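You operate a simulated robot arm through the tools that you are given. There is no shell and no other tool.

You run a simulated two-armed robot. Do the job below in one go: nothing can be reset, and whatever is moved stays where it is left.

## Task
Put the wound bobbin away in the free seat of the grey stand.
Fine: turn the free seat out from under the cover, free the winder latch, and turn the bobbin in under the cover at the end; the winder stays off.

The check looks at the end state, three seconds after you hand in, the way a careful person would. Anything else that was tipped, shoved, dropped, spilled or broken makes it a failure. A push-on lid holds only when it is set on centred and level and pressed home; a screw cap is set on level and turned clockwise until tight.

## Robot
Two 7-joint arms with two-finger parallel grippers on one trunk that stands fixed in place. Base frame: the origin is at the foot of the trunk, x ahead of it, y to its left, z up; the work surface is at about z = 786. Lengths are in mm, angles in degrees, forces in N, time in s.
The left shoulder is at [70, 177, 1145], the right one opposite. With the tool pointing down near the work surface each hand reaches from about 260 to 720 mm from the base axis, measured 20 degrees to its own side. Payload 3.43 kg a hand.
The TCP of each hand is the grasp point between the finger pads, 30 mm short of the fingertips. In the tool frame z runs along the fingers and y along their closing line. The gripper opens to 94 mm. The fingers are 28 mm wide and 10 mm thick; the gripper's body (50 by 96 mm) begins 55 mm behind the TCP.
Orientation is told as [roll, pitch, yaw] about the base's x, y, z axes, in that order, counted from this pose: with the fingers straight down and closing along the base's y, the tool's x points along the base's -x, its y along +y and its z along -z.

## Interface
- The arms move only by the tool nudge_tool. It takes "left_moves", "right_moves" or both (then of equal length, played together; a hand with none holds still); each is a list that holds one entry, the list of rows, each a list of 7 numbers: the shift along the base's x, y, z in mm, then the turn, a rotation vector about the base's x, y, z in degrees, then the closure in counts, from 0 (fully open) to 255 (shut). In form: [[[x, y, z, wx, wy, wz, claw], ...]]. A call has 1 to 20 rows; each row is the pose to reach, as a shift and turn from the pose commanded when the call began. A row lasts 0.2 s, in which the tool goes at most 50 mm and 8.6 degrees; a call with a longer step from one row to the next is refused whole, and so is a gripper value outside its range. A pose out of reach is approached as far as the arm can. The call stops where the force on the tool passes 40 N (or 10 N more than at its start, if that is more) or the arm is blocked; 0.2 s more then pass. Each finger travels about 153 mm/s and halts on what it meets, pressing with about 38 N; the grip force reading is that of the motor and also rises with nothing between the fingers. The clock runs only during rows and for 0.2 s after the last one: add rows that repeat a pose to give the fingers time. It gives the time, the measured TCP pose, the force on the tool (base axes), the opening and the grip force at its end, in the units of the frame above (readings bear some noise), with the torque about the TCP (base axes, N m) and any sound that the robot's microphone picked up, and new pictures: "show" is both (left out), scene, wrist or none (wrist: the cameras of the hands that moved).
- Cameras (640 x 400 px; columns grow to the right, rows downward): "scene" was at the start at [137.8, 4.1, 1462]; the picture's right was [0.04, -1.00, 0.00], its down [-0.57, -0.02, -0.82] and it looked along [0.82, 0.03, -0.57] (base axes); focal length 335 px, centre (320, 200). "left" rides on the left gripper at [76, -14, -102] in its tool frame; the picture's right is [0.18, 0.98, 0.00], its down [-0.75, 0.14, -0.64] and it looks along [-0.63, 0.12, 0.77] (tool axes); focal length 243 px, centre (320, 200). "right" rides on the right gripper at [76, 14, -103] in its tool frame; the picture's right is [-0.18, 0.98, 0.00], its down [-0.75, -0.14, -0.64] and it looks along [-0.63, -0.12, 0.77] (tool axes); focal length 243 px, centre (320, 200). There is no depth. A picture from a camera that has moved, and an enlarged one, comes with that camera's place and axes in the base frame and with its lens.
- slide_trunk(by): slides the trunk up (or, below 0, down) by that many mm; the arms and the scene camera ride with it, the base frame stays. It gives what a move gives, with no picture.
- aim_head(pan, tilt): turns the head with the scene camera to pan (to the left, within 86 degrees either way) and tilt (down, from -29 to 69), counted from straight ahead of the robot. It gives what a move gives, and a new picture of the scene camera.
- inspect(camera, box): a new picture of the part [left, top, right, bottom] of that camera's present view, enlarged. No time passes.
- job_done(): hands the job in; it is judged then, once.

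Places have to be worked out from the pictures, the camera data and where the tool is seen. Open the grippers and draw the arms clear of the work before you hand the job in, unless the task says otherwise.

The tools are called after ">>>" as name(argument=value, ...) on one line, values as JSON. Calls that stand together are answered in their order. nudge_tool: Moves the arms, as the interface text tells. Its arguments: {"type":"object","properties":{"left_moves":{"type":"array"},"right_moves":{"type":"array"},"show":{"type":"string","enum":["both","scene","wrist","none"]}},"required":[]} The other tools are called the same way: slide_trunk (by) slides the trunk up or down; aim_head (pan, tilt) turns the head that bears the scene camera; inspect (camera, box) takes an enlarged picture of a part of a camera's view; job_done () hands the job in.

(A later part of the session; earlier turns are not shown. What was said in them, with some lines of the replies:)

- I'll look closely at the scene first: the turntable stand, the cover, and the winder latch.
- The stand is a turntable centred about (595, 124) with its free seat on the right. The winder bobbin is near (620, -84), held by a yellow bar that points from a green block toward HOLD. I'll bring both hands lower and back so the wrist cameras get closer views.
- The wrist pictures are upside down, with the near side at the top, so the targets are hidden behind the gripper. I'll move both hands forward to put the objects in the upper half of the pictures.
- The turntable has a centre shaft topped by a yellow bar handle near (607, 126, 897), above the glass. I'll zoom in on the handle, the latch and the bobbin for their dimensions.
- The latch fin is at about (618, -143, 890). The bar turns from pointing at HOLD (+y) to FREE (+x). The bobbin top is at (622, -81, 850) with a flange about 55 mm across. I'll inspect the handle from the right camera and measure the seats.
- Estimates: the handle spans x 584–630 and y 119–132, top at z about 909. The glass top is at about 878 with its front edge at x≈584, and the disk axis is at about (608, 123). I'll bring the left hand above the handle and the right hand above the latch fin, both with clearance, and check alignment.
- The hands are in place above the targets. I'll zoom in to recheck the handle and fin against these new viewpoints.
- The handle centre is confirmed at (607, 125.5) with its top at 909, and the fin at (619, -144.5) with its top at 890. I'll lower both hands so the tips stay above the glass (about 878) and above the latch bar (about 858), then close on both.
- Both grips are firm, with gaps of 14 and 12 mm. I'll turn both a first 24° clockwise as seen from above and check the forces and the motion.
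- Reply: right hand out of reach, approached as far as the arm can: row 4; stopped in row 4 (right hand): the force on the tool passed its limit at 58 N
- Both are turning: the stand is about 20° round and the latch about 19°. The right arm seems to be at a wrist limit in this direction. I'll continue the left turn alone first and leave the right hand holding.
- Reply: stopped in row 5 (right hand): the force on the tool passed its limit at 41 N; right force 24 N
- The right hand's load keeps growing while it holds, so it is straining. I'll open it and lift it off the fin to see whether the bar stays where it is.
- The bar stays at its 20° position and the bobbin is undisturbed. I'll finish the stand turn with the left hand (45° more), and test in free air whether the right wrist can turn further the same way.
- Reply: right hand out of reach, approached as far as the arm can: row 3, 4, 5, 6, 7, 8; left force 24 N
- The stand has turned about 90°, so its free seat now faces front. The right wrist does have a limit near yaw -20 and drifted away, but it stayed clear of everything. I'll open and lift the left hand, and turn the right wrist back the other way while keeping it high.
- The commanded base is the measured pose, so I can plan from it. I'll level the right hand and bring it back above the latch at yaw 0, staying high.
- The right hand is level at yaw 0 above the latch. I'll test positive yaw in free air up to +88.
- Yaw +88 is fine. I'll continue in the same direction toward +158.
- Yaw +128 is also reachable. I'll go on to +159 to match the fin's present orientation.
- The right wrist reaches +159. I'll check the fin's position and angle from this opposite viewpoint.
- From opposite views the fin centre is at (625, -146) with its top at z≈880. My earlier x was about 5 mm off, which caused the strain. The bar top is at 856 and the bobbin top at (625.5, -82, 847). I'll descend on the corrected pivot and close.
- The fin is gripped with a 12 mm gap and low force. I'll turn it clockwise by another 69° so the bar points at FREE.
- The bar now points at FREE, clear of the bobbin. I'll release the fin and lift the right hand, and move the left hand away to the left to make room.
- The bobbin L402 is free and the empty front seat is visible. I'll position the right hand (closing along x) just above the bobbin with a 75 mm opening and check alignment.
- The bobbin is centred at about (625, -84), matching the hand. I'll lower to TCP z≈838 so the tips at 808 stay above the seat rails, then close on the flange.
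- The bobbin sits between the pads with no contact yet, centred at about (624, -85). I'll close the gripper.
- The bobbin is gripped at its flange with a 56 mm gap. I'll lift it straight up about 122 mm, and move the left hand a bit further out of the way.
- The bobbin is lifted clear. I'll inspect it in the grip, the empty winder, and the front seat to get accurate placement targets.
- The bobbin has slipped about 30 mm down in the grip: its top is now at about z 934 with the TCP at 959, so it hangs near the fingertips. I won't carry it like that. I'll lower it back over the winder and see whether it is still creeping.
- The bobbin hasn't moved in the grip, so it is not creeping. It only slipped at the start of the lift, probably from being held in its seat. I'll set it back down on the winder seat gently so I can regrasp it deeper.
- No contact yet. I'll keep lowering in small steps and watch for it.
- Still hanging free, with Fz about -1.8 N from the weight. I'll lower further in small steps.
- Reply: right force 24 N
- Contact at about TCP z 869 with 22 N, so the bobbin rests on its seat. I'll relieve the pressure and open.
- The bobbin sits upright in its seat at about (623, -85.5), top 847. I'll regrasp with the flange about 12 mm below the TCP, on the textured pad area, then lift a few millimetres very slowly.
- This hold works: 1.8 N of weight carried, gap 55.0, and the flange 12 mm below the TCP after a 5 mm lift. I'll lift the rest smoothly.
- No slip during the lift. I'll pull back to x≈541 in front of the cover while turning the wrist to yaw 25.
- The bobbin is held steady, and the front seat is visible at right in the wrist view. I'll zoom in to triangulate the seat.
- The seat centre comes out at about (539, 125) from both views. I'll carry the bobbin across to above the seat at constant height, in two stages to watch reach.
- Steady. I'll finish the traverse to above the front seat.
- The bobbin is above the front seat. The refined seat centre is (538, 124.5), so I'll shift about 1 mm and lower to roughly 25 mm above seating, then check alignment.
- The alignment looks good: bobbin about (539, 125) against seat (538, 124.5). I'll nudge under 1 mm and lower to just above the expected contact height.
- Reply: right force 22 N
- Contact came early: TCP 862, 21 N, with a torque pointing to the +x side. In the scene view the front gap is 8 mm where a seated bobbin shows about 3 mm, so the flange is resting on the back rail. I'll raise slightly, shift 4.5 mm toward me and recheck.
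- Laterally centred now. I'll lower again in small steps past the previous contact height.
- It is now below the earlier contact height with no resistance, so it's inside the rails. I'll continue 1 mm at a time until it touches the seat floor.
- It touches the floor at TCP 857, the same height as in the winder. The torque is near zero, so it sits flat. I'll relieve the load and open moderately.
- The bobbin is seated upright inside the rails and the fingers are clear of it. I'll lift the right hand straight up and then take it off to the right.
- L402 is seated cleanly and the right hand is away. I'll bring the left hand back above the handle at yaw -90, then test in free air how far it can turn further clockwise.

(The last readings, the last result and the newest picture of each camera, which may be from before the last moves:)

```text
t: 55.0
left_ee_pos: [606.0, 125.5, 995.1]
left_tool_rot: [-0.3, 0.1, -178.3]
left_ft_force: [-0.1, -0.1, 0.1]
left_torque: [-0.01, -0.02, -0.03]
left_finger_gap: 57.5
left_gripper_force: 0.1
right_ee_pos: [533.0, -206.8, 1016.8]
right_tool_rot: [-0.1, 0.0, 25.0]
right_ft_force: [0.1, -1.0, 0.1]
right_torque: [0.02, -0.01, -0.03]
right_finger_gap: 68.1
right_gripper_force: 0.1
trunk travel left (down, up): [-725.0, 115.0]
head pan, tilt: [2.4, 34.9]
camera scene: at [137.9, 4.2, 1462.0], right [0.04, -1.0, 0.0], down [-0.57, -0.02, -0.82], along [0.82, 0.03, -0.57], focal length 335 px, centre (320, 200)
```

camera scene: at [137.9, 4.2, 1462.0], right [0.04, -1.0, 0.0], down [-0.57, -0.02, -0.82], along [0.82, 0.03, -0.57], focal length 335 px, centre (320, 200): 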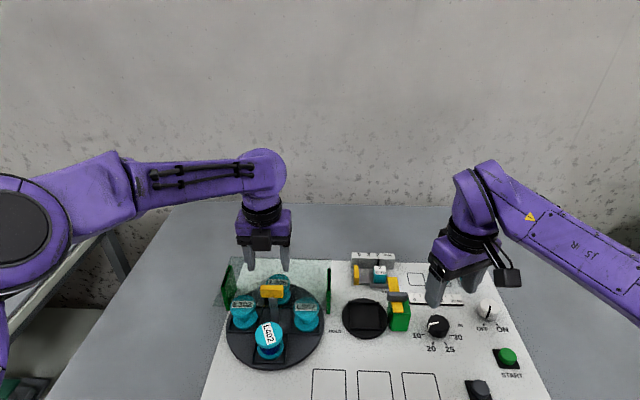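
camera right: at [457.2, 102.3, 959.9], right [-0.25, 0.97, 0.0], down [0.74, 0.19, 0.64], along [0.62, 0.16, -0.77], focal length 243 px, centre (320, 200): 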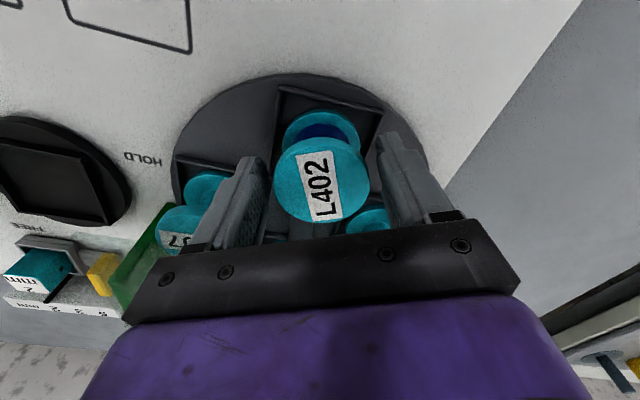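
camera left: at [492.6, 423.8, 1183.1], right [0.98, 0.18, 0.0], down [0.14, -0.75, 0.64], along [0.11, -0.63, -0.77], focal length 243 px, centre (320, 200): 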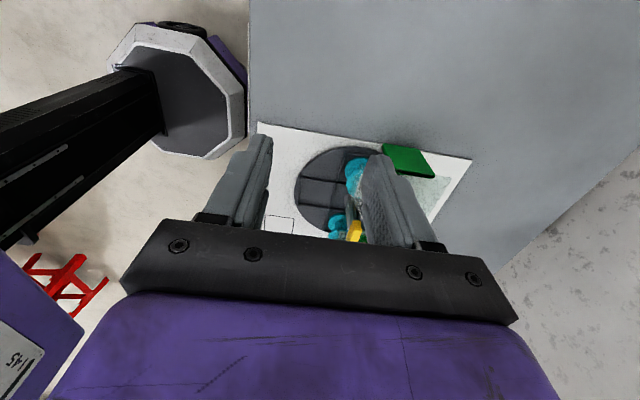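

Yaw -178 is reachable. I'll keep testing to -266, still in free air.

>>> nudge_tool(left_moves=[[[0, 0, 0, 0, 0, -8, 100], [0, 0, 0, 0, 0, -16, 100], [0, 0, 0, 0, 0, -24, 100], [0, 0, 0, 0, 0, -32, 100], [0, 0, 0, 0, 0, -40, 100], [0, 0, 0, 0, 0, -48, 100]]], show="none")

>>> nudge_tool(left_moves=[[[0, 0, 0, 0, 0, -8, 100], [0, 0, 0, 0, 0, -16, 100], [0, 0, 0, 0, 0, -24, 100], [0, 0, 0, 0, 0, -32, 100], [0, 0, 0, 0, 0, -40, 100]]], show="none")

```text
t: 56.4
left_ee_pos: [606.9, 125.0, 996.8]
left_tool_rot: [-0.3, 0.1, 133.7]
left_ft_force: [0.1, -0.3, 0.2]
left_torque: [-0.02, -0.02, 0.03]
left_finger_gap: 57.4
left_gripper_force: 0.0
right_ee_pos: [532.5, -207.1, 1015.9]
right_tool_rot: [-0.1, 0.0, 24.9]
right_ft_force: [-0.3, 0.3, 0.4]
right_torque: [0.01, 0.01, -0.01]
right_finger_gap: 68.5
right_gripper_force: 0.1
trunk travel left (down, up): [-725.0, 115.0]
head pan, tilt: [2.4, 34.9]
```

```text
t: 57.6
left_ee_pos: [608.5, 126.7, 993.8]
left_tool_rot: [-0.3, 0.0, 93.9]
left_ft_force: [0.2, 0.4, 0.6]
left_torque: [0.01, 0.01, -0.02]
left_finger_gap: 57.0
left_gripper_force: 0.2
right_ee_pos: [533.3, -208.1, 1017.0]
right_tool_rot: [0.0, -0.1, 24.9]
right_ft_force: [0.5, 0.5, -0.1]
right_torque: [0.0, 0.0, 0.0]
right_finger_gap: 68.2
right_gripper_force: 0.0
trunk travel left (down, up): [-725.0, 115.0]
head pan, tilt: [2.4, 34.9]
```

The left wrist reaches -266°, so one grip can turn the stand 180° back the other way, putting L402 at the very back under the cover. I'll square up to the handle, descend and close.

>>> nudge_tool(left_moves=[[[0, 0, -20, 0, 0, -2, 100], [0, 0, -40, 0, 0, -4, 100], [0, 0, -58, 0, 0, -4, 100], [0, 0, -68, 0, 0, -4, 100], [0, 0, -73.5, 0, 0, -4, 100], [0, 0, -73.5, 0, 0, -4, 255], [0, 0, -73.5, 0, 0, -4, 255], [0, 0, -73.5, 0, 0, -4, 255]]])

>>> inspect(camera="scene", box=[210, 250, 340, 380])

```text
t: 59.0
left_ee_pos: [604.5, 123.8, 928.4]
left_tool_rot: [-0.3, -0.1, 90.3]
left_ft_force: [43.4, -8.4, -2.4]
left_torque: [-1.33, -0.68, -0.03]
left_finger_gap: 14.0
left_gripper_force: 37.9
left hand out of reach, approached as far as the arm can: row 3, 4, 5, 6, 7
right_ee_pos: [540.1, -209.0, 1012.8]
right_tool_rot: [0.2, 0.4, 24.8]
right_ft_force: [-0.1, 0.5, 0.1]
right_torque: [-0.02, -0.05, 0.01]
right_finger_gap: 68.1
right_gripper_force: 0.1
trunk travel left (down, up): [-725.0, 115.0]
head pan, tilt: [2.4, 34.9]
stopped in row 7 (left hand): the force on the tool passed its limit at 50 N (the readings are from after the stop); the commanded pose is now the measured one
camera scene: at [150.2, 1.3, 1461.0], right [0.04, -1.0, 0.0], down [-0.58, -0.02, -0.82], along [0.81, 0.03, -0.58], focal length 335 px, centre (320, 200)
camera left: at [619.9, 47.8, 1032.0], right [-0.98, -0.19, -0.01], down [-0.15, 0.75, 0.64], along [-0.12, 0.63, -0.77], focal length 243 px, centre (320, 200)
```

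scene: 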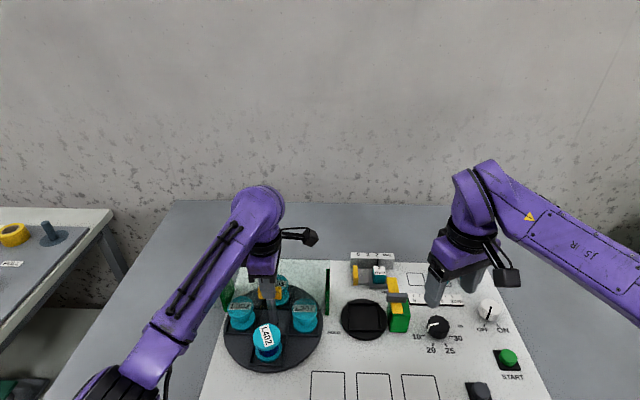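
left: 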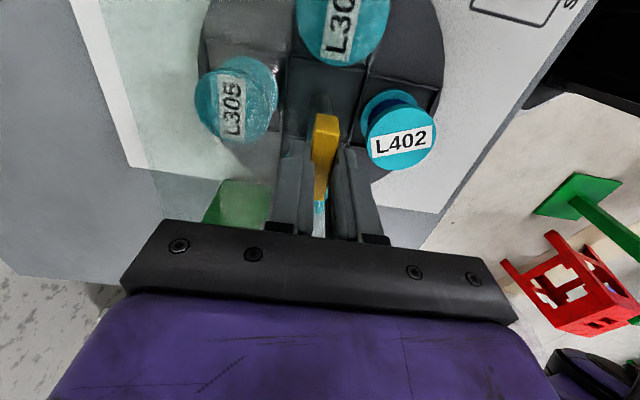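

```text
3.08 times, centred on (275, 315) of scene
camera zoom: at [150.2, 1.3, 1461.0], right [0.04, -1.0, 0.0], down [-0.58, -0.02, -0.82], along [0.81, 0.03, -0.58], focal length 1030 px, centre (458, -154)
```

zoom: 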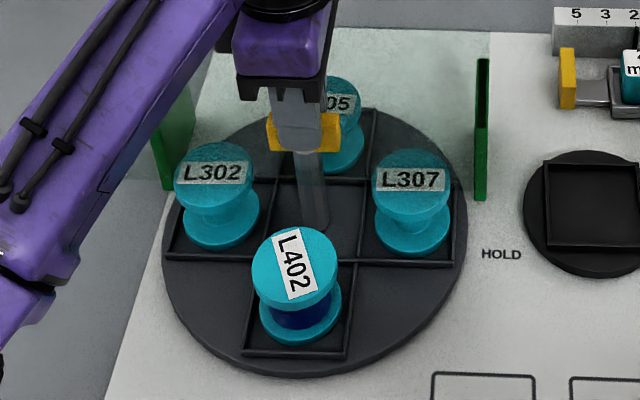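

The -270° yaw isn't reachable at this lower height and the arm is straining (43 N), so I won't turn from here. I'll open, lift straight up, and go back to the proven wrist range.

>>> nudge_tool(left_moves=[[[0, 0, 0, 0, 0, 0, 200], [0, 0, 0, 0, 0, 0, 100], [0, 0, 0, 0, 0, 0, 100]]])

>>> inspect(camera="left", box=[200, 60, 440, 240])

```text
t: 59.8
left_ee_pos: [596.2, 125.6, 933.3]
left_tool_rot: [-0.7, -0.1, 90.1]
left_ft_force: [0.0, 0.0, 0.4]
left_torque: [0.05, 0.02, 0.03]
left_finger_gap: 57.4
left_gripper_force: 0.0
right_ee_pos: [531.6, -207.9, 1017.7]
right_tool_rot: [-0.2, 0.1, 24.9]
right_ft_force: [0.4, -0.5, 0.8]
right_torque: [-0.02, 0.02, 0.0]
right_finger_gap: 68.1
right_gripper_force: 0.1
trunk travel left (down, up): [-725.0, 115.0]
head pan, tilt: [2.4, 34.9]
camera scene: at [137.6, 4.4, 1462.0], right [0.04, -1.0, 0.0], down [-0.57, -0.02, -0.82], along [0.82, 0.03, -0.57], focal length 335 px, centre (320, 200)
camera left: at [610.7, 49.7, 1035.1], right [-0.98, -0.19, -0.01], down [-0.15, 0.75, 0.64], along [-0.11, 0.63, -0.77], focal length 243 px, centre (320, 200)
```

scene: 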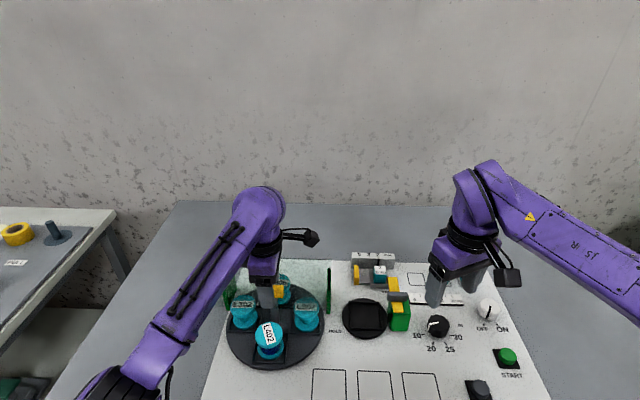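
left: 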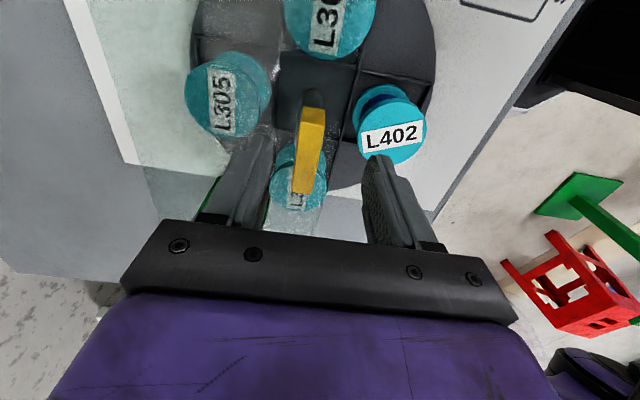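

```text
2.22 times, centred on (320, 150) of left
camera zoom: at [610.7, 49.7, 1035.1], right [-0.98, -0.19, -0.01], down [-0.15, 0.75, 0.64], along [-0.11, 0.63, -0.77], focal length 539 px, centre (320, 311)
```

zoom: 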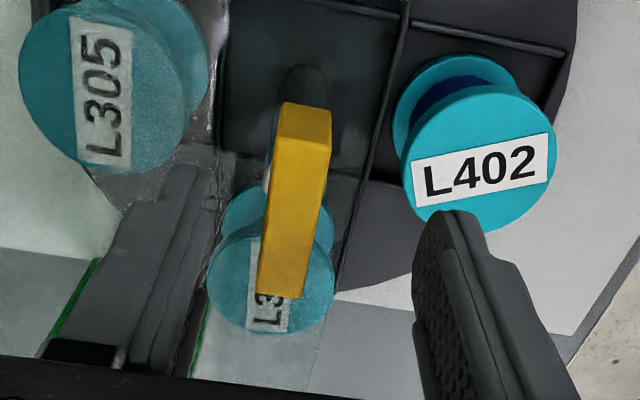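

The strain is gone and nothing has moved. I'll lift straight up, then turn the wrist back toward -90°.

>>> nudge_tool(left_moves=[[[0, 0, 12, 0, 0, 0, 100], [0, 0, 30, 0, 0, 0, 100], [0, 0, 50, 0, 0, 0, 100], [0, 0, 70, 0, 0, 0, 100]]], show="scene")

```text
t: 60.8
left_ee_pos: [596.3, 125.3, 1003.1]
left_tool_rot: [-0.7, 0.0, 90.3]
left_ft_force: [-0.6, 0.2, -0.2]
left_torque: [-0.01, -0.02, -0.01]
left_finger_gap: 57.4
left_gripper_force: 0.1
right_ee_pos: [532.7, -207.5, 1016.7]
right_tool_rot: [0.0, 0.0, 24.9]
right_ft_force: [0.2, -0.7, 1.1]
right_torque: [-0.01, 0.01, 0.0]
right_finger_gap: 68.4
right_gripper_force: 0.1
trunk travel left (down, up): [-725.0, 115.0]
head pan, tilt: [2.4, 34.9]
camera scene: at [137.3, 4.0, 1462.0], right [0.04, -1.0, 0.0], down [-0.57, -0.02, -0.82], along [0.82, 0.03, -0.57], focal length 335 px, centre (320, 200)
```

scene: 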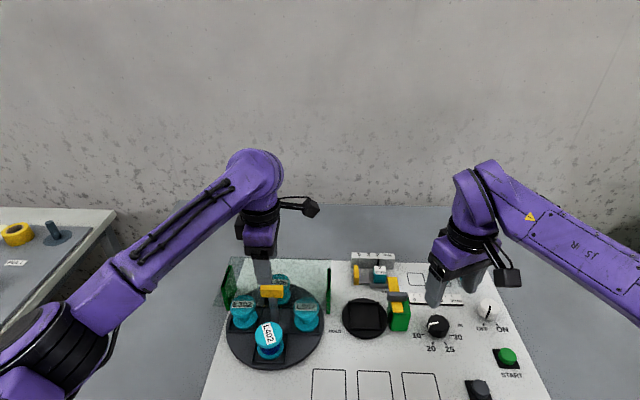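

Back in free air at z 1003. I'll rotate back 176° to about yaw -94 in two calls, recentring x to 606.5.

>>> nudge_tool(left_moves=[[[2, 0, 0, 0, 0, 8, 100], [4, 0, 0, 0, 0, 16, 100], [6, 0, 0, 0, 0, 24, 100], [8, -1, 0, 0, 0, 32, 100], [10, -1, 0, 0, 0, 40, 100], [10, -1, 0, 0, 0, 48, 100], [10, -1, 0, 0, 0, 56, 100], [10, -1, 0, 0, 0, 64, 100], [10, -1, 0, 0, 0, 72, 100], [10, -1, 0, 0, 0, 80, 100], [10, -1, 0, 0, 0, 88, 100]]], show="none")

>>> nudge_tool(left_moves=[[[0, 0, 0, 0, 0, 8, 100], [0, 0, 0, 0, 0, 16, 100], [0, 0, 0, 0, 0, 24, 100], [0, 0, 0, 0, 0, 32, 100], [0, 0, 0, 0, 0, 40, 100], [0, 0, 0, 0, 0, 48, 100], [0, 0, 0, 0, 0, 56, 100], [0, 0, 0, 0, 0, 64, 100], [0, 0, 0, 0, 0, 72, 100], [0, 0, 0, 0, 0, 80, 100], [0, 0, 0, 0, 0, 88, 100]]])

```text
t: 63.2
left_ee_pos: [607.7, 125.2, 1003.5]
left_tool_rot: [-0.7, 0.0, 178.2]
left_ft_force: [0.8, -0.2, -0.6]
left_torque: [0.02, -0.02, -0.02]
left_finger_gap: 57.2
left_gripper_force: 0.2
right_ee_pos: [532.8, -207.5, 1016.6]
right_tool_rot: [-0.2, 0.0, 24.9]
right_ft_force: [-0.2, 0.3, 0.1]
right_torque: [0.03, 0.02, 0.03]
right_finger_gap: 68.4
right_gripper_force: 0.0
trunk travel left (down, up): [-725.0, 115.0]
head pan, tilt: [2.4, 34.9]
```

```text
t: 65.6
left_ee_pos: [605.4, 125.5, 1002.7]
left_tool_rot: [-0.7, 0.0, -93.8]
left_ft_force: [-1.5, 0.5, 0.4]
left_torque: [-0.04, 0.02, 0.0]
left_finger_gap: 57.1
left_gripper_force: 0.2
right_ee_pos: [531.9, -207.8, 1016.5]
right_tool_rot: [0.0, 0.0, 25.0]
right_ft_force: [0.3, 0.2, 0.3]
right_torque: [-0.01, 0.01, -0.02]
right_finger_gap: 68.1
right_gripper_force: 0.1
trunk travel left (down, up): [-725.0, 115.0]
head pan, tilt: [2.4, 34.9]
camera scene: at [137.7, 3.8, 1462.0], right [0.04, -1.0, 0.0], down [-0.57, -0.02, -0.82], along [0.82, 0.03, -0.57], focal length 335 px, centre (320, 200)
camera left: at [599.2, 201.2, 1105.0], right [0.99, 0.12, -0.01], down [0.1, -0.76, 0.64], along [0.07, -0.64, -0.77], focal length 243 px, centre (320, 200)
```

scene: 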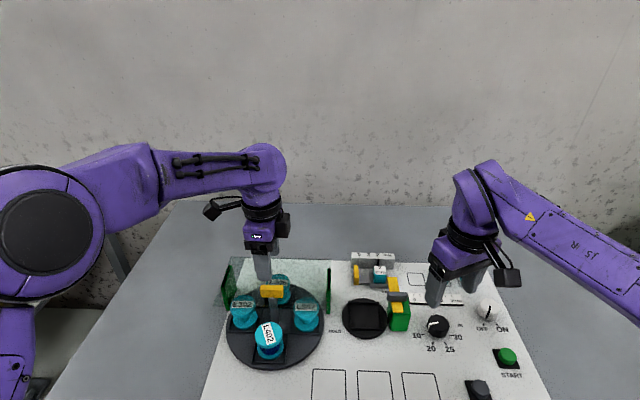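
left: 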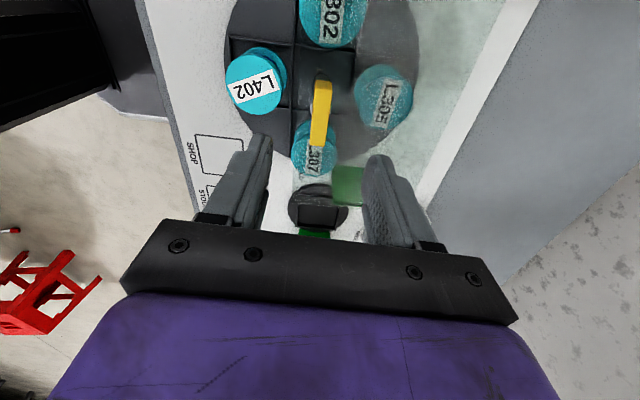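

The left hand is back at yaw -94. Before turning the stand from -90 to -180, I'll test that range in the air at a lower height, with the tips just above the handle.

>>> nudge_tool(left_moves=[[[0.5, 0, -18, 0.5, 0, -6, 100], [0.5, 0, -36, 0.5, 0, -13, 100], [0.5, 0, -48, 0.5, 0, -20, 100], [0.5, 0, -52, 0.5, 0, -27, 100], [0.5, 0, -52, 0.5, 0, -34, 100], [0.5, 0, -52, 0.5, 0, -41, 100]]], show="none")

>>> nudge_tool(left_moves=[[[0, 0, 0, 0, 0, -8, 100], [0, 0, 0, 0, 0, -16, 100], [0, 0, 0, 0, 0, -24, 100]]], show="none")

```text
t: 67.0
left_ee_pos: [606.0, 124.3, 950.2]
left_tool_rot: [-0.8, 0.4, -135.0]
left_ft_force: [0.6, -0.7, -0.2]
left_torque: [0.02, -0.01, -0.03]
left_finger_gap: 57.4
left_gripper_force: 0.1
right_ee_pos: [532.9, -207.8, 1017.0]
right_tool_rot: [-0.1, 0.0, 24.9]
right_ft_force: [-0.9, -0.5, 0.3]
right_torque: [-0.01, 0.01, -0.01]
right_finger_gap: 68.2
right_gripper_force: 0.0
trunk travel left (down, up): [-725.0, 115.0]
head pan, tilt: [2.4, 34.9]
```

```text
t: 67.8
left_ee_pos: [607.0, 124.6, 950.5]
left_tool_rot: [-0.8, 0.4, -159.0]
left_ft_force: [1.0, 0.4, 0.0]
left_torque: [0.02, 0.02, -0.02]
left_finger_gap: 57.2
left_gripper_force: 0.0
right_ee_pos: [531.8, -207.8, 1016.5]
right_tool_rot: [-0.2, 0.0, 24.9]
right_ft_force: [-0.5, 0.2, 0.0]
right_torque: [-0.01, 0.01, 0.01]
right_finger_gap: 68.3
right_gripper_force: 0.0
trunk travel left (down, up): [-725.0, 115.0]
head pan, tilt: [2.4, 34.9]
```

Still fully reachable at -159. I'll go on to -183.

>>> nudge_tool(left_moves=[[[0, 0, 0, 0, 0, -8, 100], [0, 0, 0, 0, 0, -16, 100], [0, 0, 0, 0, 0, -24, 100]]], show="none")

>>> nudge_tool(left_moves=[[[0, 0, 0, 0, 0, -8, 100], [0, 0, 0, 0, 0, -16, 100]]], show="none")

```text
t: 68.6
left_ee_pos: [607.1, 124.7, 951.2]
left_tool_rot: [-0.9, 0.4, 176.9]
left_ft_force: [-0.5, 0.7, 0.5]
left_torque: [0.02, 0.0, -0.01]
left_finger_gap: 57.1
left_gripper_force: 0.0
right_ee_pos: [533.8, -207.0, 1016.5]
right_tool_rot: [-0.1, 0.0, 24.9]
right_ft_force: [0.2, 0.1, 0.4]
right_torque: [-0.01, -0.05, 0.01]
right_finger_gap: 68.2
right_gripper_force: 0.1
trunk travel left (down, up): [-725.0, 115.0]
head pan, tilt: [2.4, 34.9]
```

```text
t: 69.2
left_ee_pos: [607.5, 124.8, 951.2]
left_tool_rot: [-0.9, 0.4, 161.0]
left_ft_force: [-0.7, 0.2, 0.7]
left_torque: [-0.02, 0.01, -0.03]
left_finger_gap: 56.9
left_gripper_force: 0.0
right_ee_pos: [533.0, -207.6, 1017.1]
right_tool_rot: [-0.2, 0.0, 24.8]
right_ft_force: [-0.1, -0.1, 0.0]
right_torque: [0.0, 0.01, 0.01]
right_finger_gap: 68.2
right_gripper_force: 0.0
trunk travel left (down, up): [-725.0, 115.0]
head pan, tilt: [2.4, 34.9]
```

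The range is confirmed down to -199° at this height. I'll return to yaw -90, levelling the tool on the way.

>>> nudge_tool(left_moves=[[[0, 0, 2, -0.08, -0.02, 7.8, 100], [0, 0, 4, -0.16, -0.03, 15.6, 100], [0, 0, 5, -0.24, -0.05, 23.4, 100], [0, 0, 5, -0.32, -0.07, 31.2, 100], [0, 0, 5, -0.4, -0.08, 39, 100], [0, 0, 5, -0.48, -0.1, 46.8, 100], [0, 0, 5, -0.56, -0.12, 54.6, 100], [0, 0, 5, -0.65, -0.13, 62.4, 100], [0, 0, 5, -0.73, -0.15, 70.2, 100], [0, 0, 5, -0.81, -0.17, 78, 100], [0, 0, 5, -0.89, -0.18, 85.8, 100], [0, 0, 5, -0.97, -0.2, 93.6, 100], [0, 0, 5, -1.05, -0.22, 101.4, 100], [0, 0, 5, -1.13, -0.23, 109, 100]]])

>>> inspect(camera="left", box=[220, 40, 440, 240])

```text
t: 72.2
left_ee_pos: [607.5, 124.7, 955.3]
left_tool_rot: [0.0, 0.0, -89.7]
left_ft_force: [-0.4, 0.4, 0.0]
left_torque: [-0.03, 0.01, 0.0]
left_finger_gap: 57.1
left_gripper_force: 0.0
right_ee_pos: [532.8, -207.5, 1017.9]
right_tool_rot: [-0.1, 0.0, 24.9]
right_ft_force: [0.5, -0.9, -0.6]
right_torque: [0.0, 0.01, 0.0]
right_finger_gap: 68.3
right_gripper_force: 0.0
trunk travel left (down, up): [-725.0, 115.0]
head pan, tilt: [2.4, 34.9]
camera scene: at [137.8, 4.0, 1462.0], right [0.04, -1.0, 0.0], down [-0.57, -0.02, -0.82], along [0.82, 0.03, -0.57], focal length 335 px, centre (320, 200)
camera left: at [593.3, 200.9, 1057.6], right [0.98, 0.19, 0.0], down [0.14, -0.75, 0.64], along [0.12, -0.63, -0.77], focal length 243 px, centre (320, 200)
```

scene: 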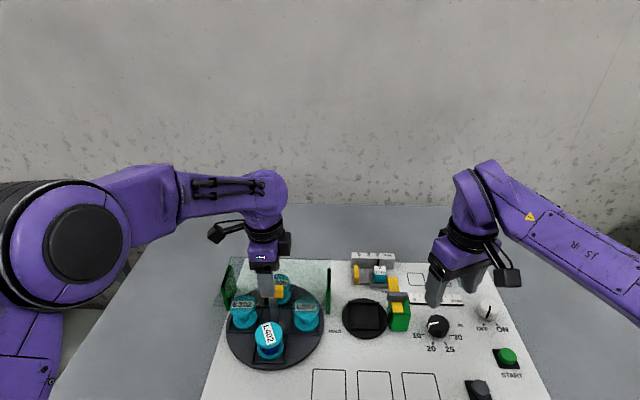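
left: 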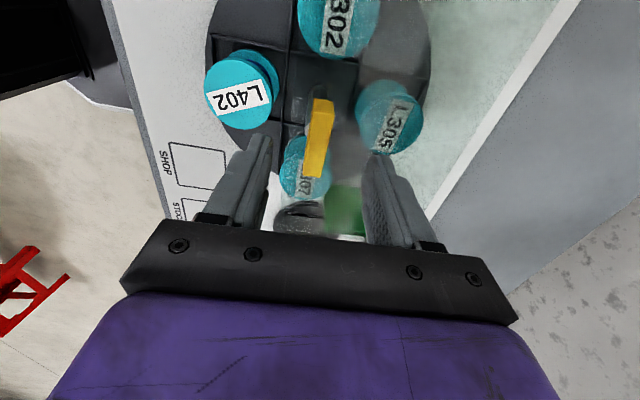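

```text
2.00 times, centred on (330, 140) of left
camera zoom: at [593.3, 200.9, 1057.6], right [0.98, 0.19, 0.0], down [0.14, -0.75, 0.64], along [0.12, -0.63, -0.77], focal length 485 px, centre (300, 320)
```

zoom: 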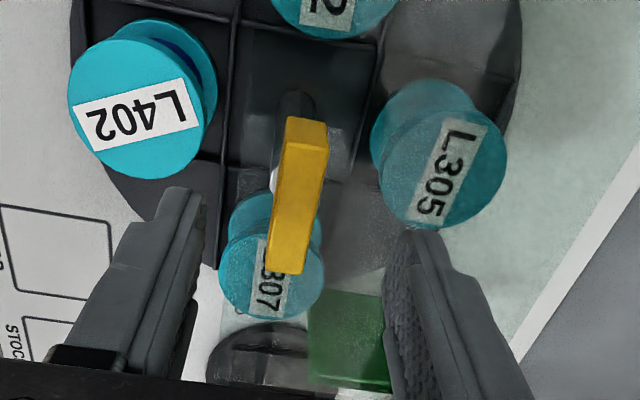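

The handle is centred at (606.5, 124) between the fingers. I'll descend and close on it.

>>> nudge_tool(left_moves=[[[-1, -0.5, -18, 0, 0, 0, 100], [-1, -0.5, -30, 0, 0, 0, 100], [-1, -0.5, -34.5, 0, 0, 0, 100], [-1, -0.5, -34.5, 0, 0, 0, 255], [-1, -0.5, -34.5, 0, 0, 0, 255], [-1, -0.5, -34.5, 0, 0, 0, 255]]], show="none")

```text
t: 73.6
left_ee_pos: [604.5, 125.2, 921.4]
left_tool_rot: [0.1, 0.0, -89.8]
left_ft_force: [-2.0, -0.6, -0.4]
left_torque: [-0.01, 0.01, 0.03]
left_finger_gap: 14.1
left_gripper_force: 45.2
right_ee_pos: [531.2, -208.0, 1017.1]
right_tool_rot: [-0.1, 0.0, 24.8]
right_ft_force: [0.2, -0.5, -0.5]
right_torque: [-0.01, 0.0, 0.02]
right_finger_gap: 68.2
right_gripper_force: 0.1
trunk travel left (down, up): [-725.0, 115.0]
head pan, tilt: [2.4, 34.9]
```

Gripped with almost no side load. I'll turn clockwise in stages, the first 36°.

>>> nudge_tool(left_moves=[[[0, 0, 0, 0, 0, -4, 255], [0, 0, 0, 0, 0, -9, 255], [0, 0, 0, 0, 0, -15, 255], [0, 0, 0, 0, 0, -21, 255], [0, 0, 0, 0, 0, -27, 255], [0, 0, 0, 0, 0, -32, 255], [0, 0, 0, 0, 0, -36, 255]]], show="scene")

```text
t: 75.2
left_ee_pos: [605.3, 124.3, 921.1]
left_tool_rot: [0.0, 0.0, -126.0]
left_ft_force: [-8.3, -0.1, -4.8]
left_torque: [0.48, -0.26, 0.04]
left_finger_gap: 13.9
left_gripper_force: 44.6
right_ee_pos: [531.9, -208.4, 1017.2]
right_tool_rot: [-0.1, -0.2, 24.9]
right_ft_force: [0.0, -0.1, -0.6]
right_torque: [0.01, -0.01, 0.03]
right_finger_gap: 68.1
right_gripper_force: 0.0
trunk travel left (down, up): [-725.0, 115.0]
head pan, tilt: [2.4, 34.9]
camera scene: at [136.5, 4.0, 1462.0], right [0.04, -1.0, 0.0], down [-0.57, -0.02, -0.82], along [0.82, 0.03, -0.57], focal length 335 px, centre (320, 200)
```

scene: 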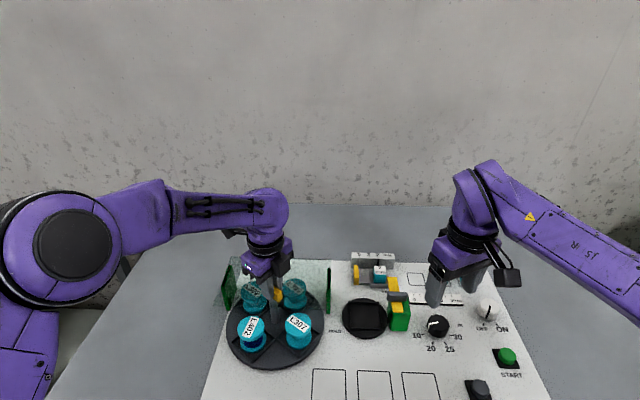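

The stand turns smoothly with low force. I'll continue another 54° to yaw -180.

>>> nudge_tool(left_moves=[[[0, 0, 0, 0, 0, -5, 255], [0, 0, 0, 0, 0, -11, 255], [0, 0, 0, 0, 0, -17, 255], [0, 0, 0, 0, 0, -23, 255], [0, 0, 0, 0, 0, -29, 255], [0, 0, 0, 0, 0, -35, 255], [0, 0, 0, 0, 0, -41, 255], [0, 0, 0, 0, 0, -47, 255], [0, 0, 0, 0, 0, -52, 255], [0, 0, 0, 0, 0, -54, 255]]])

```text
t: 77.4
left_ee_pos: [603.8, 124.2, 921.5]
left_tool_rot: [0.0, 0.0, -179.9]
left_ft_force: [-17.6, 0.9, -9.9]
left_torque: [0.08, 1.56, 0.0]
left_finger_gap: 13.9
left_gripper_force: 44.8
right_ee_pos: [531.8, -207.4, 1017.3]
right_tool_rot: [-0.1, -0.1, 25.0]
right_ft_force: [0.3, 0.6, 0.1]
right_torque: [0.02, -0.02, -0.03]
right_finger_gap: 68.3
right_gripper_force: 0.0
trunk travel left (down, up): [-725.0, 115.0]
head pan, tilt: [2.4, 34.9]
camera scene: at [135.8, 4.7, 1462.2], right [0.04, -1.0, 0.0], down [-0.57, -0.02, -0.82], along [0.82, 0.03, -0.57], focal length 335 px, centre (320, 200)
camera left: at [682.0, 139.2, 1023.7], right [0.19, -0.98, 0.0], down [-0.75, -0.14, 0.64], along [-0.63, -0.12, -0.77], focal length 243 px, centre (320, 200)
```

scene: 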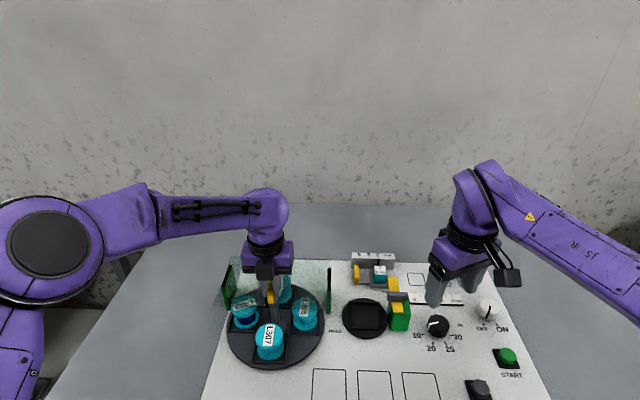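
left: 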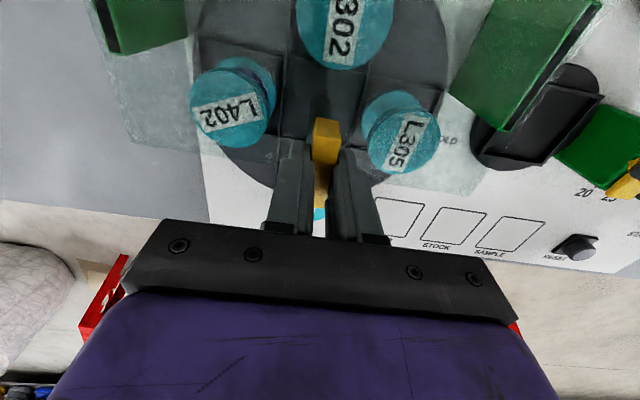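

L402 is now on the left seat, half way. I'll release, lift, swing the wrist back 180° in the air to yaw 0, and regrip for the last 90°.

>>> nudge_tool(left_moves=[[[0, 0, 0, 0, 0, 0, 200], [0, 0, 0, 0, 0, 0, 100], [0, 0, 0, 0, 0, 0, 100], [0, 0, 20, 0, 0, 0, 100], [0, 0, 45, 0, 0, 0, 100], [0, 0, 70, 0, 0, 0, 100]]], show="none")

>>> nudge_tool(left_moves=[[[0, 0, 0, 0, 0, 8, 100], [1, 0, 0, 0, 0, 16, 100], [2, 0, 0, 0, 0, 24, 100], [3, 0, 0, 0, 0, 32, 100], [3, 0, 0, 0, 0, 40, 100], [3, 0, 0, 0, 0, 48, 100], [3, 0, 0, 0, 0, 56, 100], [3, 0, 0, 0, 0, 64, 100], [3, 0, 0, 0, 0, 72, 100], [3, 0, 0, 0, 0, 80, 100], [3, 0, 0, 0, 0, 88, 100], [3, 0, 0, 0, 0, 96, 100]]], show="none")

>>> nudge_tool(left_moves=[[[0, 0, 0, 0, 0, 8, 100], [0, 0, 0, 0, 0, 16, 100], [0, 0, 0, 0, 0, 24, 100], [0, 0, 0, 0, 0, 32, 100], [0, 0, 0, 0, 0, 40, 100], [0, 0, 0, 0, 0, 48, 100], [0, 0, 0, 0, 0, 56, 100], [0, 0, 0, 0, 0, 64, 100], [0, 0, 0, 0, 0, 72, 100], [0, 0, 0, 0, 0, 80, 100], [0, 0, 0, 0, 0, 84, 100]]])

>>> inspect(camera="left", box=[200, 40, 440, 240])

```text
t: 78.8
left_ee_pos: [608.9, 124.6, 991.6]
left_tool_rot: [0.0, 0.0, -179.8]
left_ft_force: [-0.4, 0.3, 0.2]
left_torque: [0.01, 0.02, -0.02]
left_finger_gap: 57.3
left_gripper_force: 0.1
right_ee_pos: [531.2, -208.0, 1017.2]
right_tool_rot: [0.0, 0.0, 24.9]
right_ft_force: [-0.1, 0.5, -0.5]
right_torque: [0.0, 0.03, -0.01]
right_finger_gap: 68.0
right_gripper_force: 0.1
trunk travel left (down, up): [-725.0, 115.0]
head pan, tilt: [2.4, 34.9]
```

```text
t: 81.4
left_ee_pos: [609.0, 124.2, 991.3]
left_tool_rot: [0.1, 0.0, -83.6]
left_ft_force: [1.0, 0.8, 0.3]
left_torque: [0.02, -0.01, 0.05]
left_finger_gap: 57.1
left_gripper_force: 0.2
right_ee_pos: [532.4, -207.5, 1016.0]
right_tool_rot: [-0.1, -0.1, 24.9]
right_ft_force: [0.9, 0.5, 0.0]
right_torque: [0.0, -0.01, 0.01]
right_finger_gap: 68.1
right_gripper_force: 0.0
trunk travel left (down, up): [-725.0, 115.0]
head pan, tilt: [2.4, 34.9]
```

```text
t: 83.8
left_ee_pos: [608.9, 124.2, 991.2]
left_tool_rot: [0.1, 0.0, 0.3]
left_ft_force: [-0.1, 1.0, -1.2]
left_torque: [0.02, -0.01, 0.01]
left_finger_gap: 57.2
left_gripper_force: 0.0
right_ee_pos: [531.9, -207.4, 1015.5]
right_tool_rot: [-0.1, 0.1, 24.9]
right_ft_force: [-0.7, 0.7, 0.1]
right_torque: [0.02, 0.0, -0.01]
right_finger_gap: 68.0
right_gripper_force: 0.0
trunk travel left (down, up): [-725.0, 115.0]
head pan, tilt: [2.4, 34.9]
camera scene: at [137.8, 4.0, 1462.0], right [0.04, -1.0, 0.0], down [-0.57, -0.02, -0.82], along [0.82, 0.03, -0.57], focal length 335 px, centre (320, 200)
camera left: at [534.1, 109.1, 1092.7], right [-0.19, 0.98, 0.0], down [0.75, 0.14, 0.64], along [0.63, 0.12, -0.77], focal length 243 px, centre (320, 200)
```

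scene: 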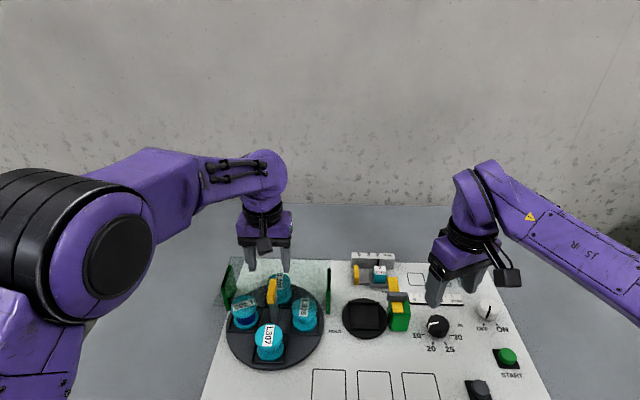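
left: 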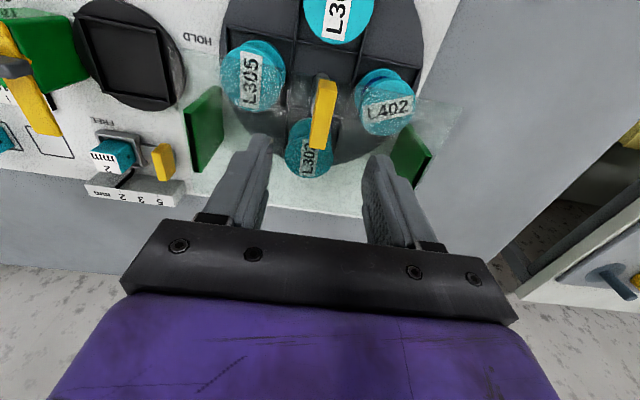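

```text
2.00 times, centred on (320, 140) of left
camera zoom: at [534.1, 109.1, 1092.7], right [-0.19, 0.98, 0.0], down [0.75, 0.14, 0.64], along [0.63, 0.12, -0.77], focal length 485 px, centre (320, 320)
```

zoom: 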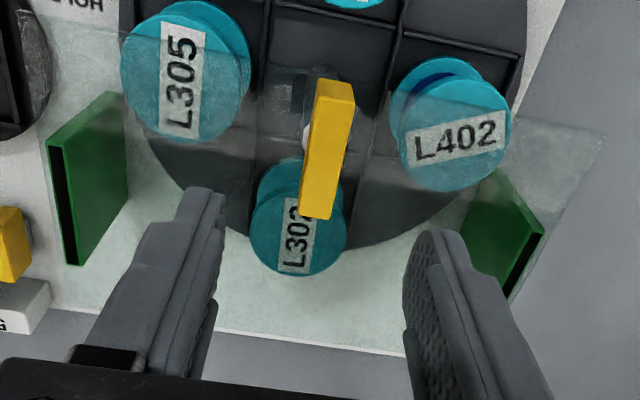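

The handle is along x again, centred between the fingers at y≈124.5. I'll descend, grip, and begin the final 90° clockwise.

>>> nudge_tool(left_moves=[[[-2, 0, -20, 0, 0, 0, 100], [-2, 0, -45, 0, 0, 0, 100], [-2, 0, -62, 0, 0, 0, 100], [-2, 0, -70, 0, 0, 0, 100], [-2, 0, -70, 0, 0, 0, 255], [-2, 0, -70, 0, 0, 0, 255], [-2, 0, -70, 0, 0, 0, 255]]], show="none")

```text
t: 85.4
left_ee_pos: [606.8, 125.0, 921.1]
left_tool_rot: [0.0, 0.0, 0.3]
left_ft_force: [0.4, 4.9, -0.3]
left_torque: [0.18, 0.14, 0.01]
left_finger_gap: 13.7
left_gripper_force: 45.0
right_ee_pos: [533.3, -207.1, 1016.0]
right_tool_rot: [0.0, 0.0, 24.9]
right_ft_force: [-0.2, -1.2, -0.5]
right_torque: [0.0, -0.02, 0.01]
right_finger_gap: 68.1
right_gripper_force: 0.1
trunk travel left (down, up): [-725.0, 115.0]
head pan, tilt: [2.4, 34.9]
```

Gripped with low load. I'll turn the last 90° smoothly.

>>> nudge_tool(left_moves=[[[0, 0, 0, 0, 0, -4, 255], [0, 0, 0, 0, 0, -9, 255], [0, 0, 0, 0, 0, -15, 255], [0, 0, 0, 0, 0, -21, 255], [0, 0, 0, 0, 0, -27, 255], [0, 0, 0, 0, 0, -33, 255], [0, 0, 0, 0, 0, -39, 255], [0, 0, 0, 0, 0, -45, 255], [0, 0, 0, 0, 0, -51, 255], [0, 0, 0, 0, 0, -57, 255], [0, 0, 0, 0, 0, -63, 255], [0, 0, 0, 0, 0, -69, 255], [0, 0, 0, 0, 0, -75, 255], [0, 0, 0, 0, 0, -81, 255], [0, 0, 0, 0, 0, -87, 255], [0, 0, 0, 0, 0, -90, 255]]])

```text
t: 88.8
left_ee_pos: [605.4, 121.3, 920.4]
left_tool_rot: [-0.2, 0.1, -90.1]
left_ft_force: [-20.4, -14.3, -18.0]
left_torque: [-0.98, 0.11, 0.1]
left_finger_gap: 13.7
left_gripper_force: 45.4
right_ee_pos: [531.4, -210.6, 1017.2]
right_tool_rot: [0.0, -0.2, 24.9]
right_ft_force: [-0.5, 0.5, 0.4]
right_torque: [0.01, 0.02, 0.01]
right_finger_gap: 68.0
right_gripper_force: 0.0
trunk travel left (down, up): [-725.0, 115.0]
head pan, tilt: [2.4, 34.9]
camera scene: at [136.1, 1.5, 1462.0], right [0.04, -1.0, 0.0], down [-0.57, -0.02, -0.82], along [0.82, 0.03, -0.57], focal length 335 px, centre (320, 200)
camera left: at [592.2, 197.9, 1023.5], right [0.98, 0.18, 0.0], down [0.14, -0.75, 0.64], along [0.12, -0.63, -0.77], focal length 243 px, centre (320, 200)
```

scene: 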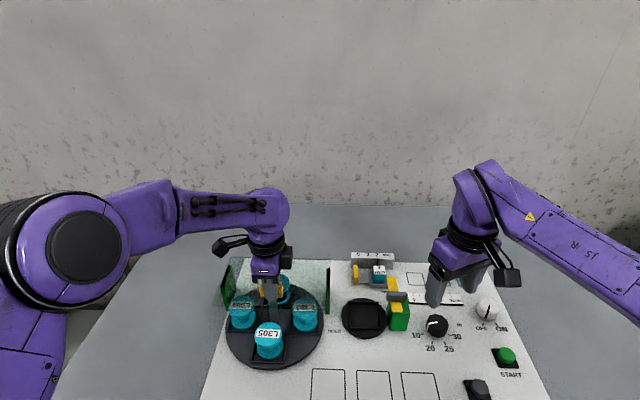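
left: 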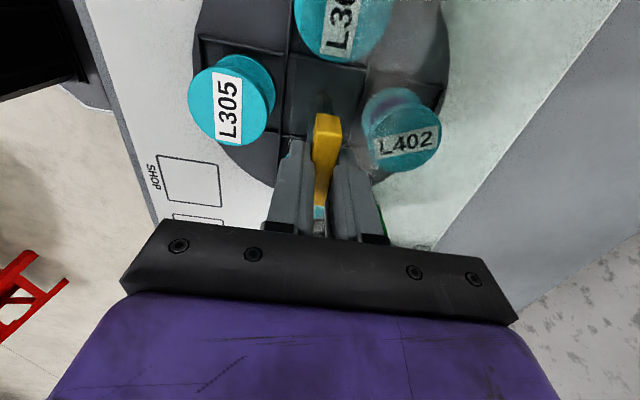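

L402 is now at the very back under the cover. I'll open, lift straight up, and draw both arms clear.

>>> nudge_tool(left_moves=[[[0, 0, 0, 0, 0, 0, 200], [0, 0, 0, 0, 0, 0, 100], [0, 0, 0, 0, 0, 0, 100], [0, 0, 20, 0, 0, 0, 100], [0, 0, 50, 0, 0, 0, 100], [0, 0, 80, 0, 0, 0, 100], [-15, 40, 95, 0, 0, 0, 100], [-30, 80, 110, 0, 0, 0, 100], [-45, 120, 125, 0, 0, 0, 60], [-60, 160, 140, 0, 0, 0, 30], [-80, 195, 155, 0, 0, 0, 0], [-100, 225, 165, 0, 0, 0, 0]]], right_moves=[[[0, 0, 0, 0, 0, 0, 70], [0, 0, 0, 0, 0, 0, 70], [0, 0, 0, 0, 0, 0, 70], [0, 0, 15, 0, 0, 0, 70], [0, -10, 30, 0, 0, 0, 70], [0, -20, 45, 0, 0, 0, 70], [0, -30, 60, 0, 0, 0, 50], [0, -40, 70, 0, 0, 0, 30], [0, -50, 80, 0, 0, 0, 0], [0, -60, 90, 0, 0, 0, 0], [0, -60, 100, 0, 0, 0, 0], [0, -60, 100, 0, 0, 0, 0]]], show="scene")

>>> inspect(camera="scene", box=[200, 245, 345, 380])

>>> inspect(camera="scene", box=[330, 240, 530, 400])

```text
t: 91.4
left_ee_pos: [504.6, 353.0, 1085.5]
left_tool_rot: [0.1, -0.1, -89.8]
left_ft_force: [-0.7, -0.1, -0.8]
left_torque: [-0.03, -0.04, 0.01]
left_finger_gap: 93.9
left_gripper_force: 0.1
right_ee_pos: [532.8, -267.3, 1116.0]
right_tool_rot: [-0.1, -0.1, 24.9]
right_ft_force: [-0.2, -0.5, -0.4]
right_torque: [-0.02, -0.05, 0.0]
right_finger_gap: 94.0
right_gripper_force: 0.1
trunk travel left (down, up): [-725.0, 115.0]
head pan, tilt: [2.4, 34.9]
camera scene: at [136.3, 5.2, 1462.1], right [0.04, -1.0, 0.0], down [-0.57, -0.02, -0.82], along [0.82, 0.03, -0.57], focal length 335 px, centre (320, 200)
```

scene: 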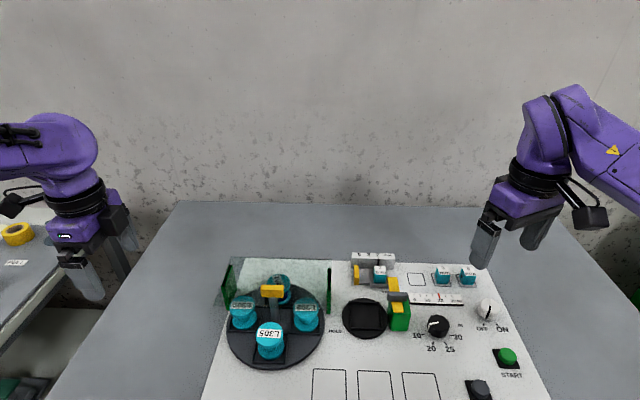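

```text
2.96 times, centred on (272, 312) of scene
camera zoom: at [136.3, 5.2, 1462.1], right [0.04, -1.0, 0.0], down [-0.57, -0.02, -0.82], along [0.82, 0.03, -0.57], focal length 992 px, centre (461, -133)
```

zoom: 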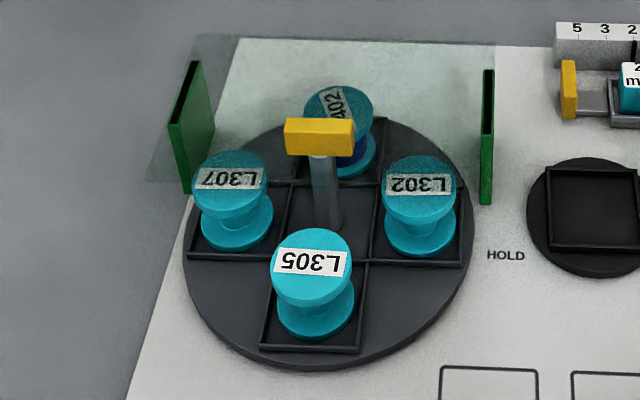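

```text
2.50 times, centred on (430, 320) of scene
camera zoom: at [136.3, 5.2, 1462.1], right [0.04, -1.0, 0.0], down [-0.57, -0.02, -0.82], along [0.82, 0.03, -0.57], focal length 837 px, centre (45, -100)
```

zoom: 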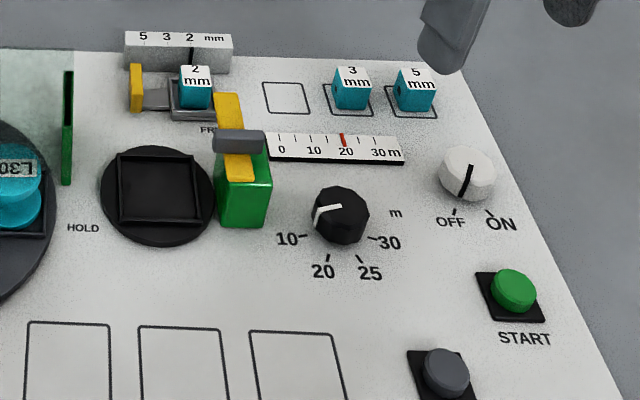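

The end state looks right: L402 stands upright in its seat at the back under the cover, and the other three bobbins are upright in their seats. The winder is empty with its latch at FREE and the switch at OFF, and both hands are open and clear. I'm handing in.

>>> job_done()

```text
The job is handed in.
```

The wound bobbin, L402, is now in the stand's free seat, upright and turned to the very back under the cover. I've handed the job in and haven't seen the result of the check.

- **Stand:** I turned the free seat out to the front, set L402 in it, then turned the stand 180° to bring it fully under the cover. Only the front seat is now uncovered, and it holds L305. At the start it held L302.
- **Winder:** the latch bar points to FREE, the winder is empty and the switch is still at OFF.
- **Everything else:** the other three bobbins stand upright in their seats, and I saw nothing tipped or shoved in the last pictures. Both hands are open and clear of the work.

Three things went less than smoothly:

- **First lift:** L402 slipped about 30 mm in the grip, so I set it back on the winder and took a better hold.
- **First lowering:** it rested on the back rail of the seat, so I raised it slightly and moved it over before it went in flat.
- **Turning:** the right arm hit its limit while turning the latch, and the left arm strained against the stand's handle once. I let go both times and saw no damage.
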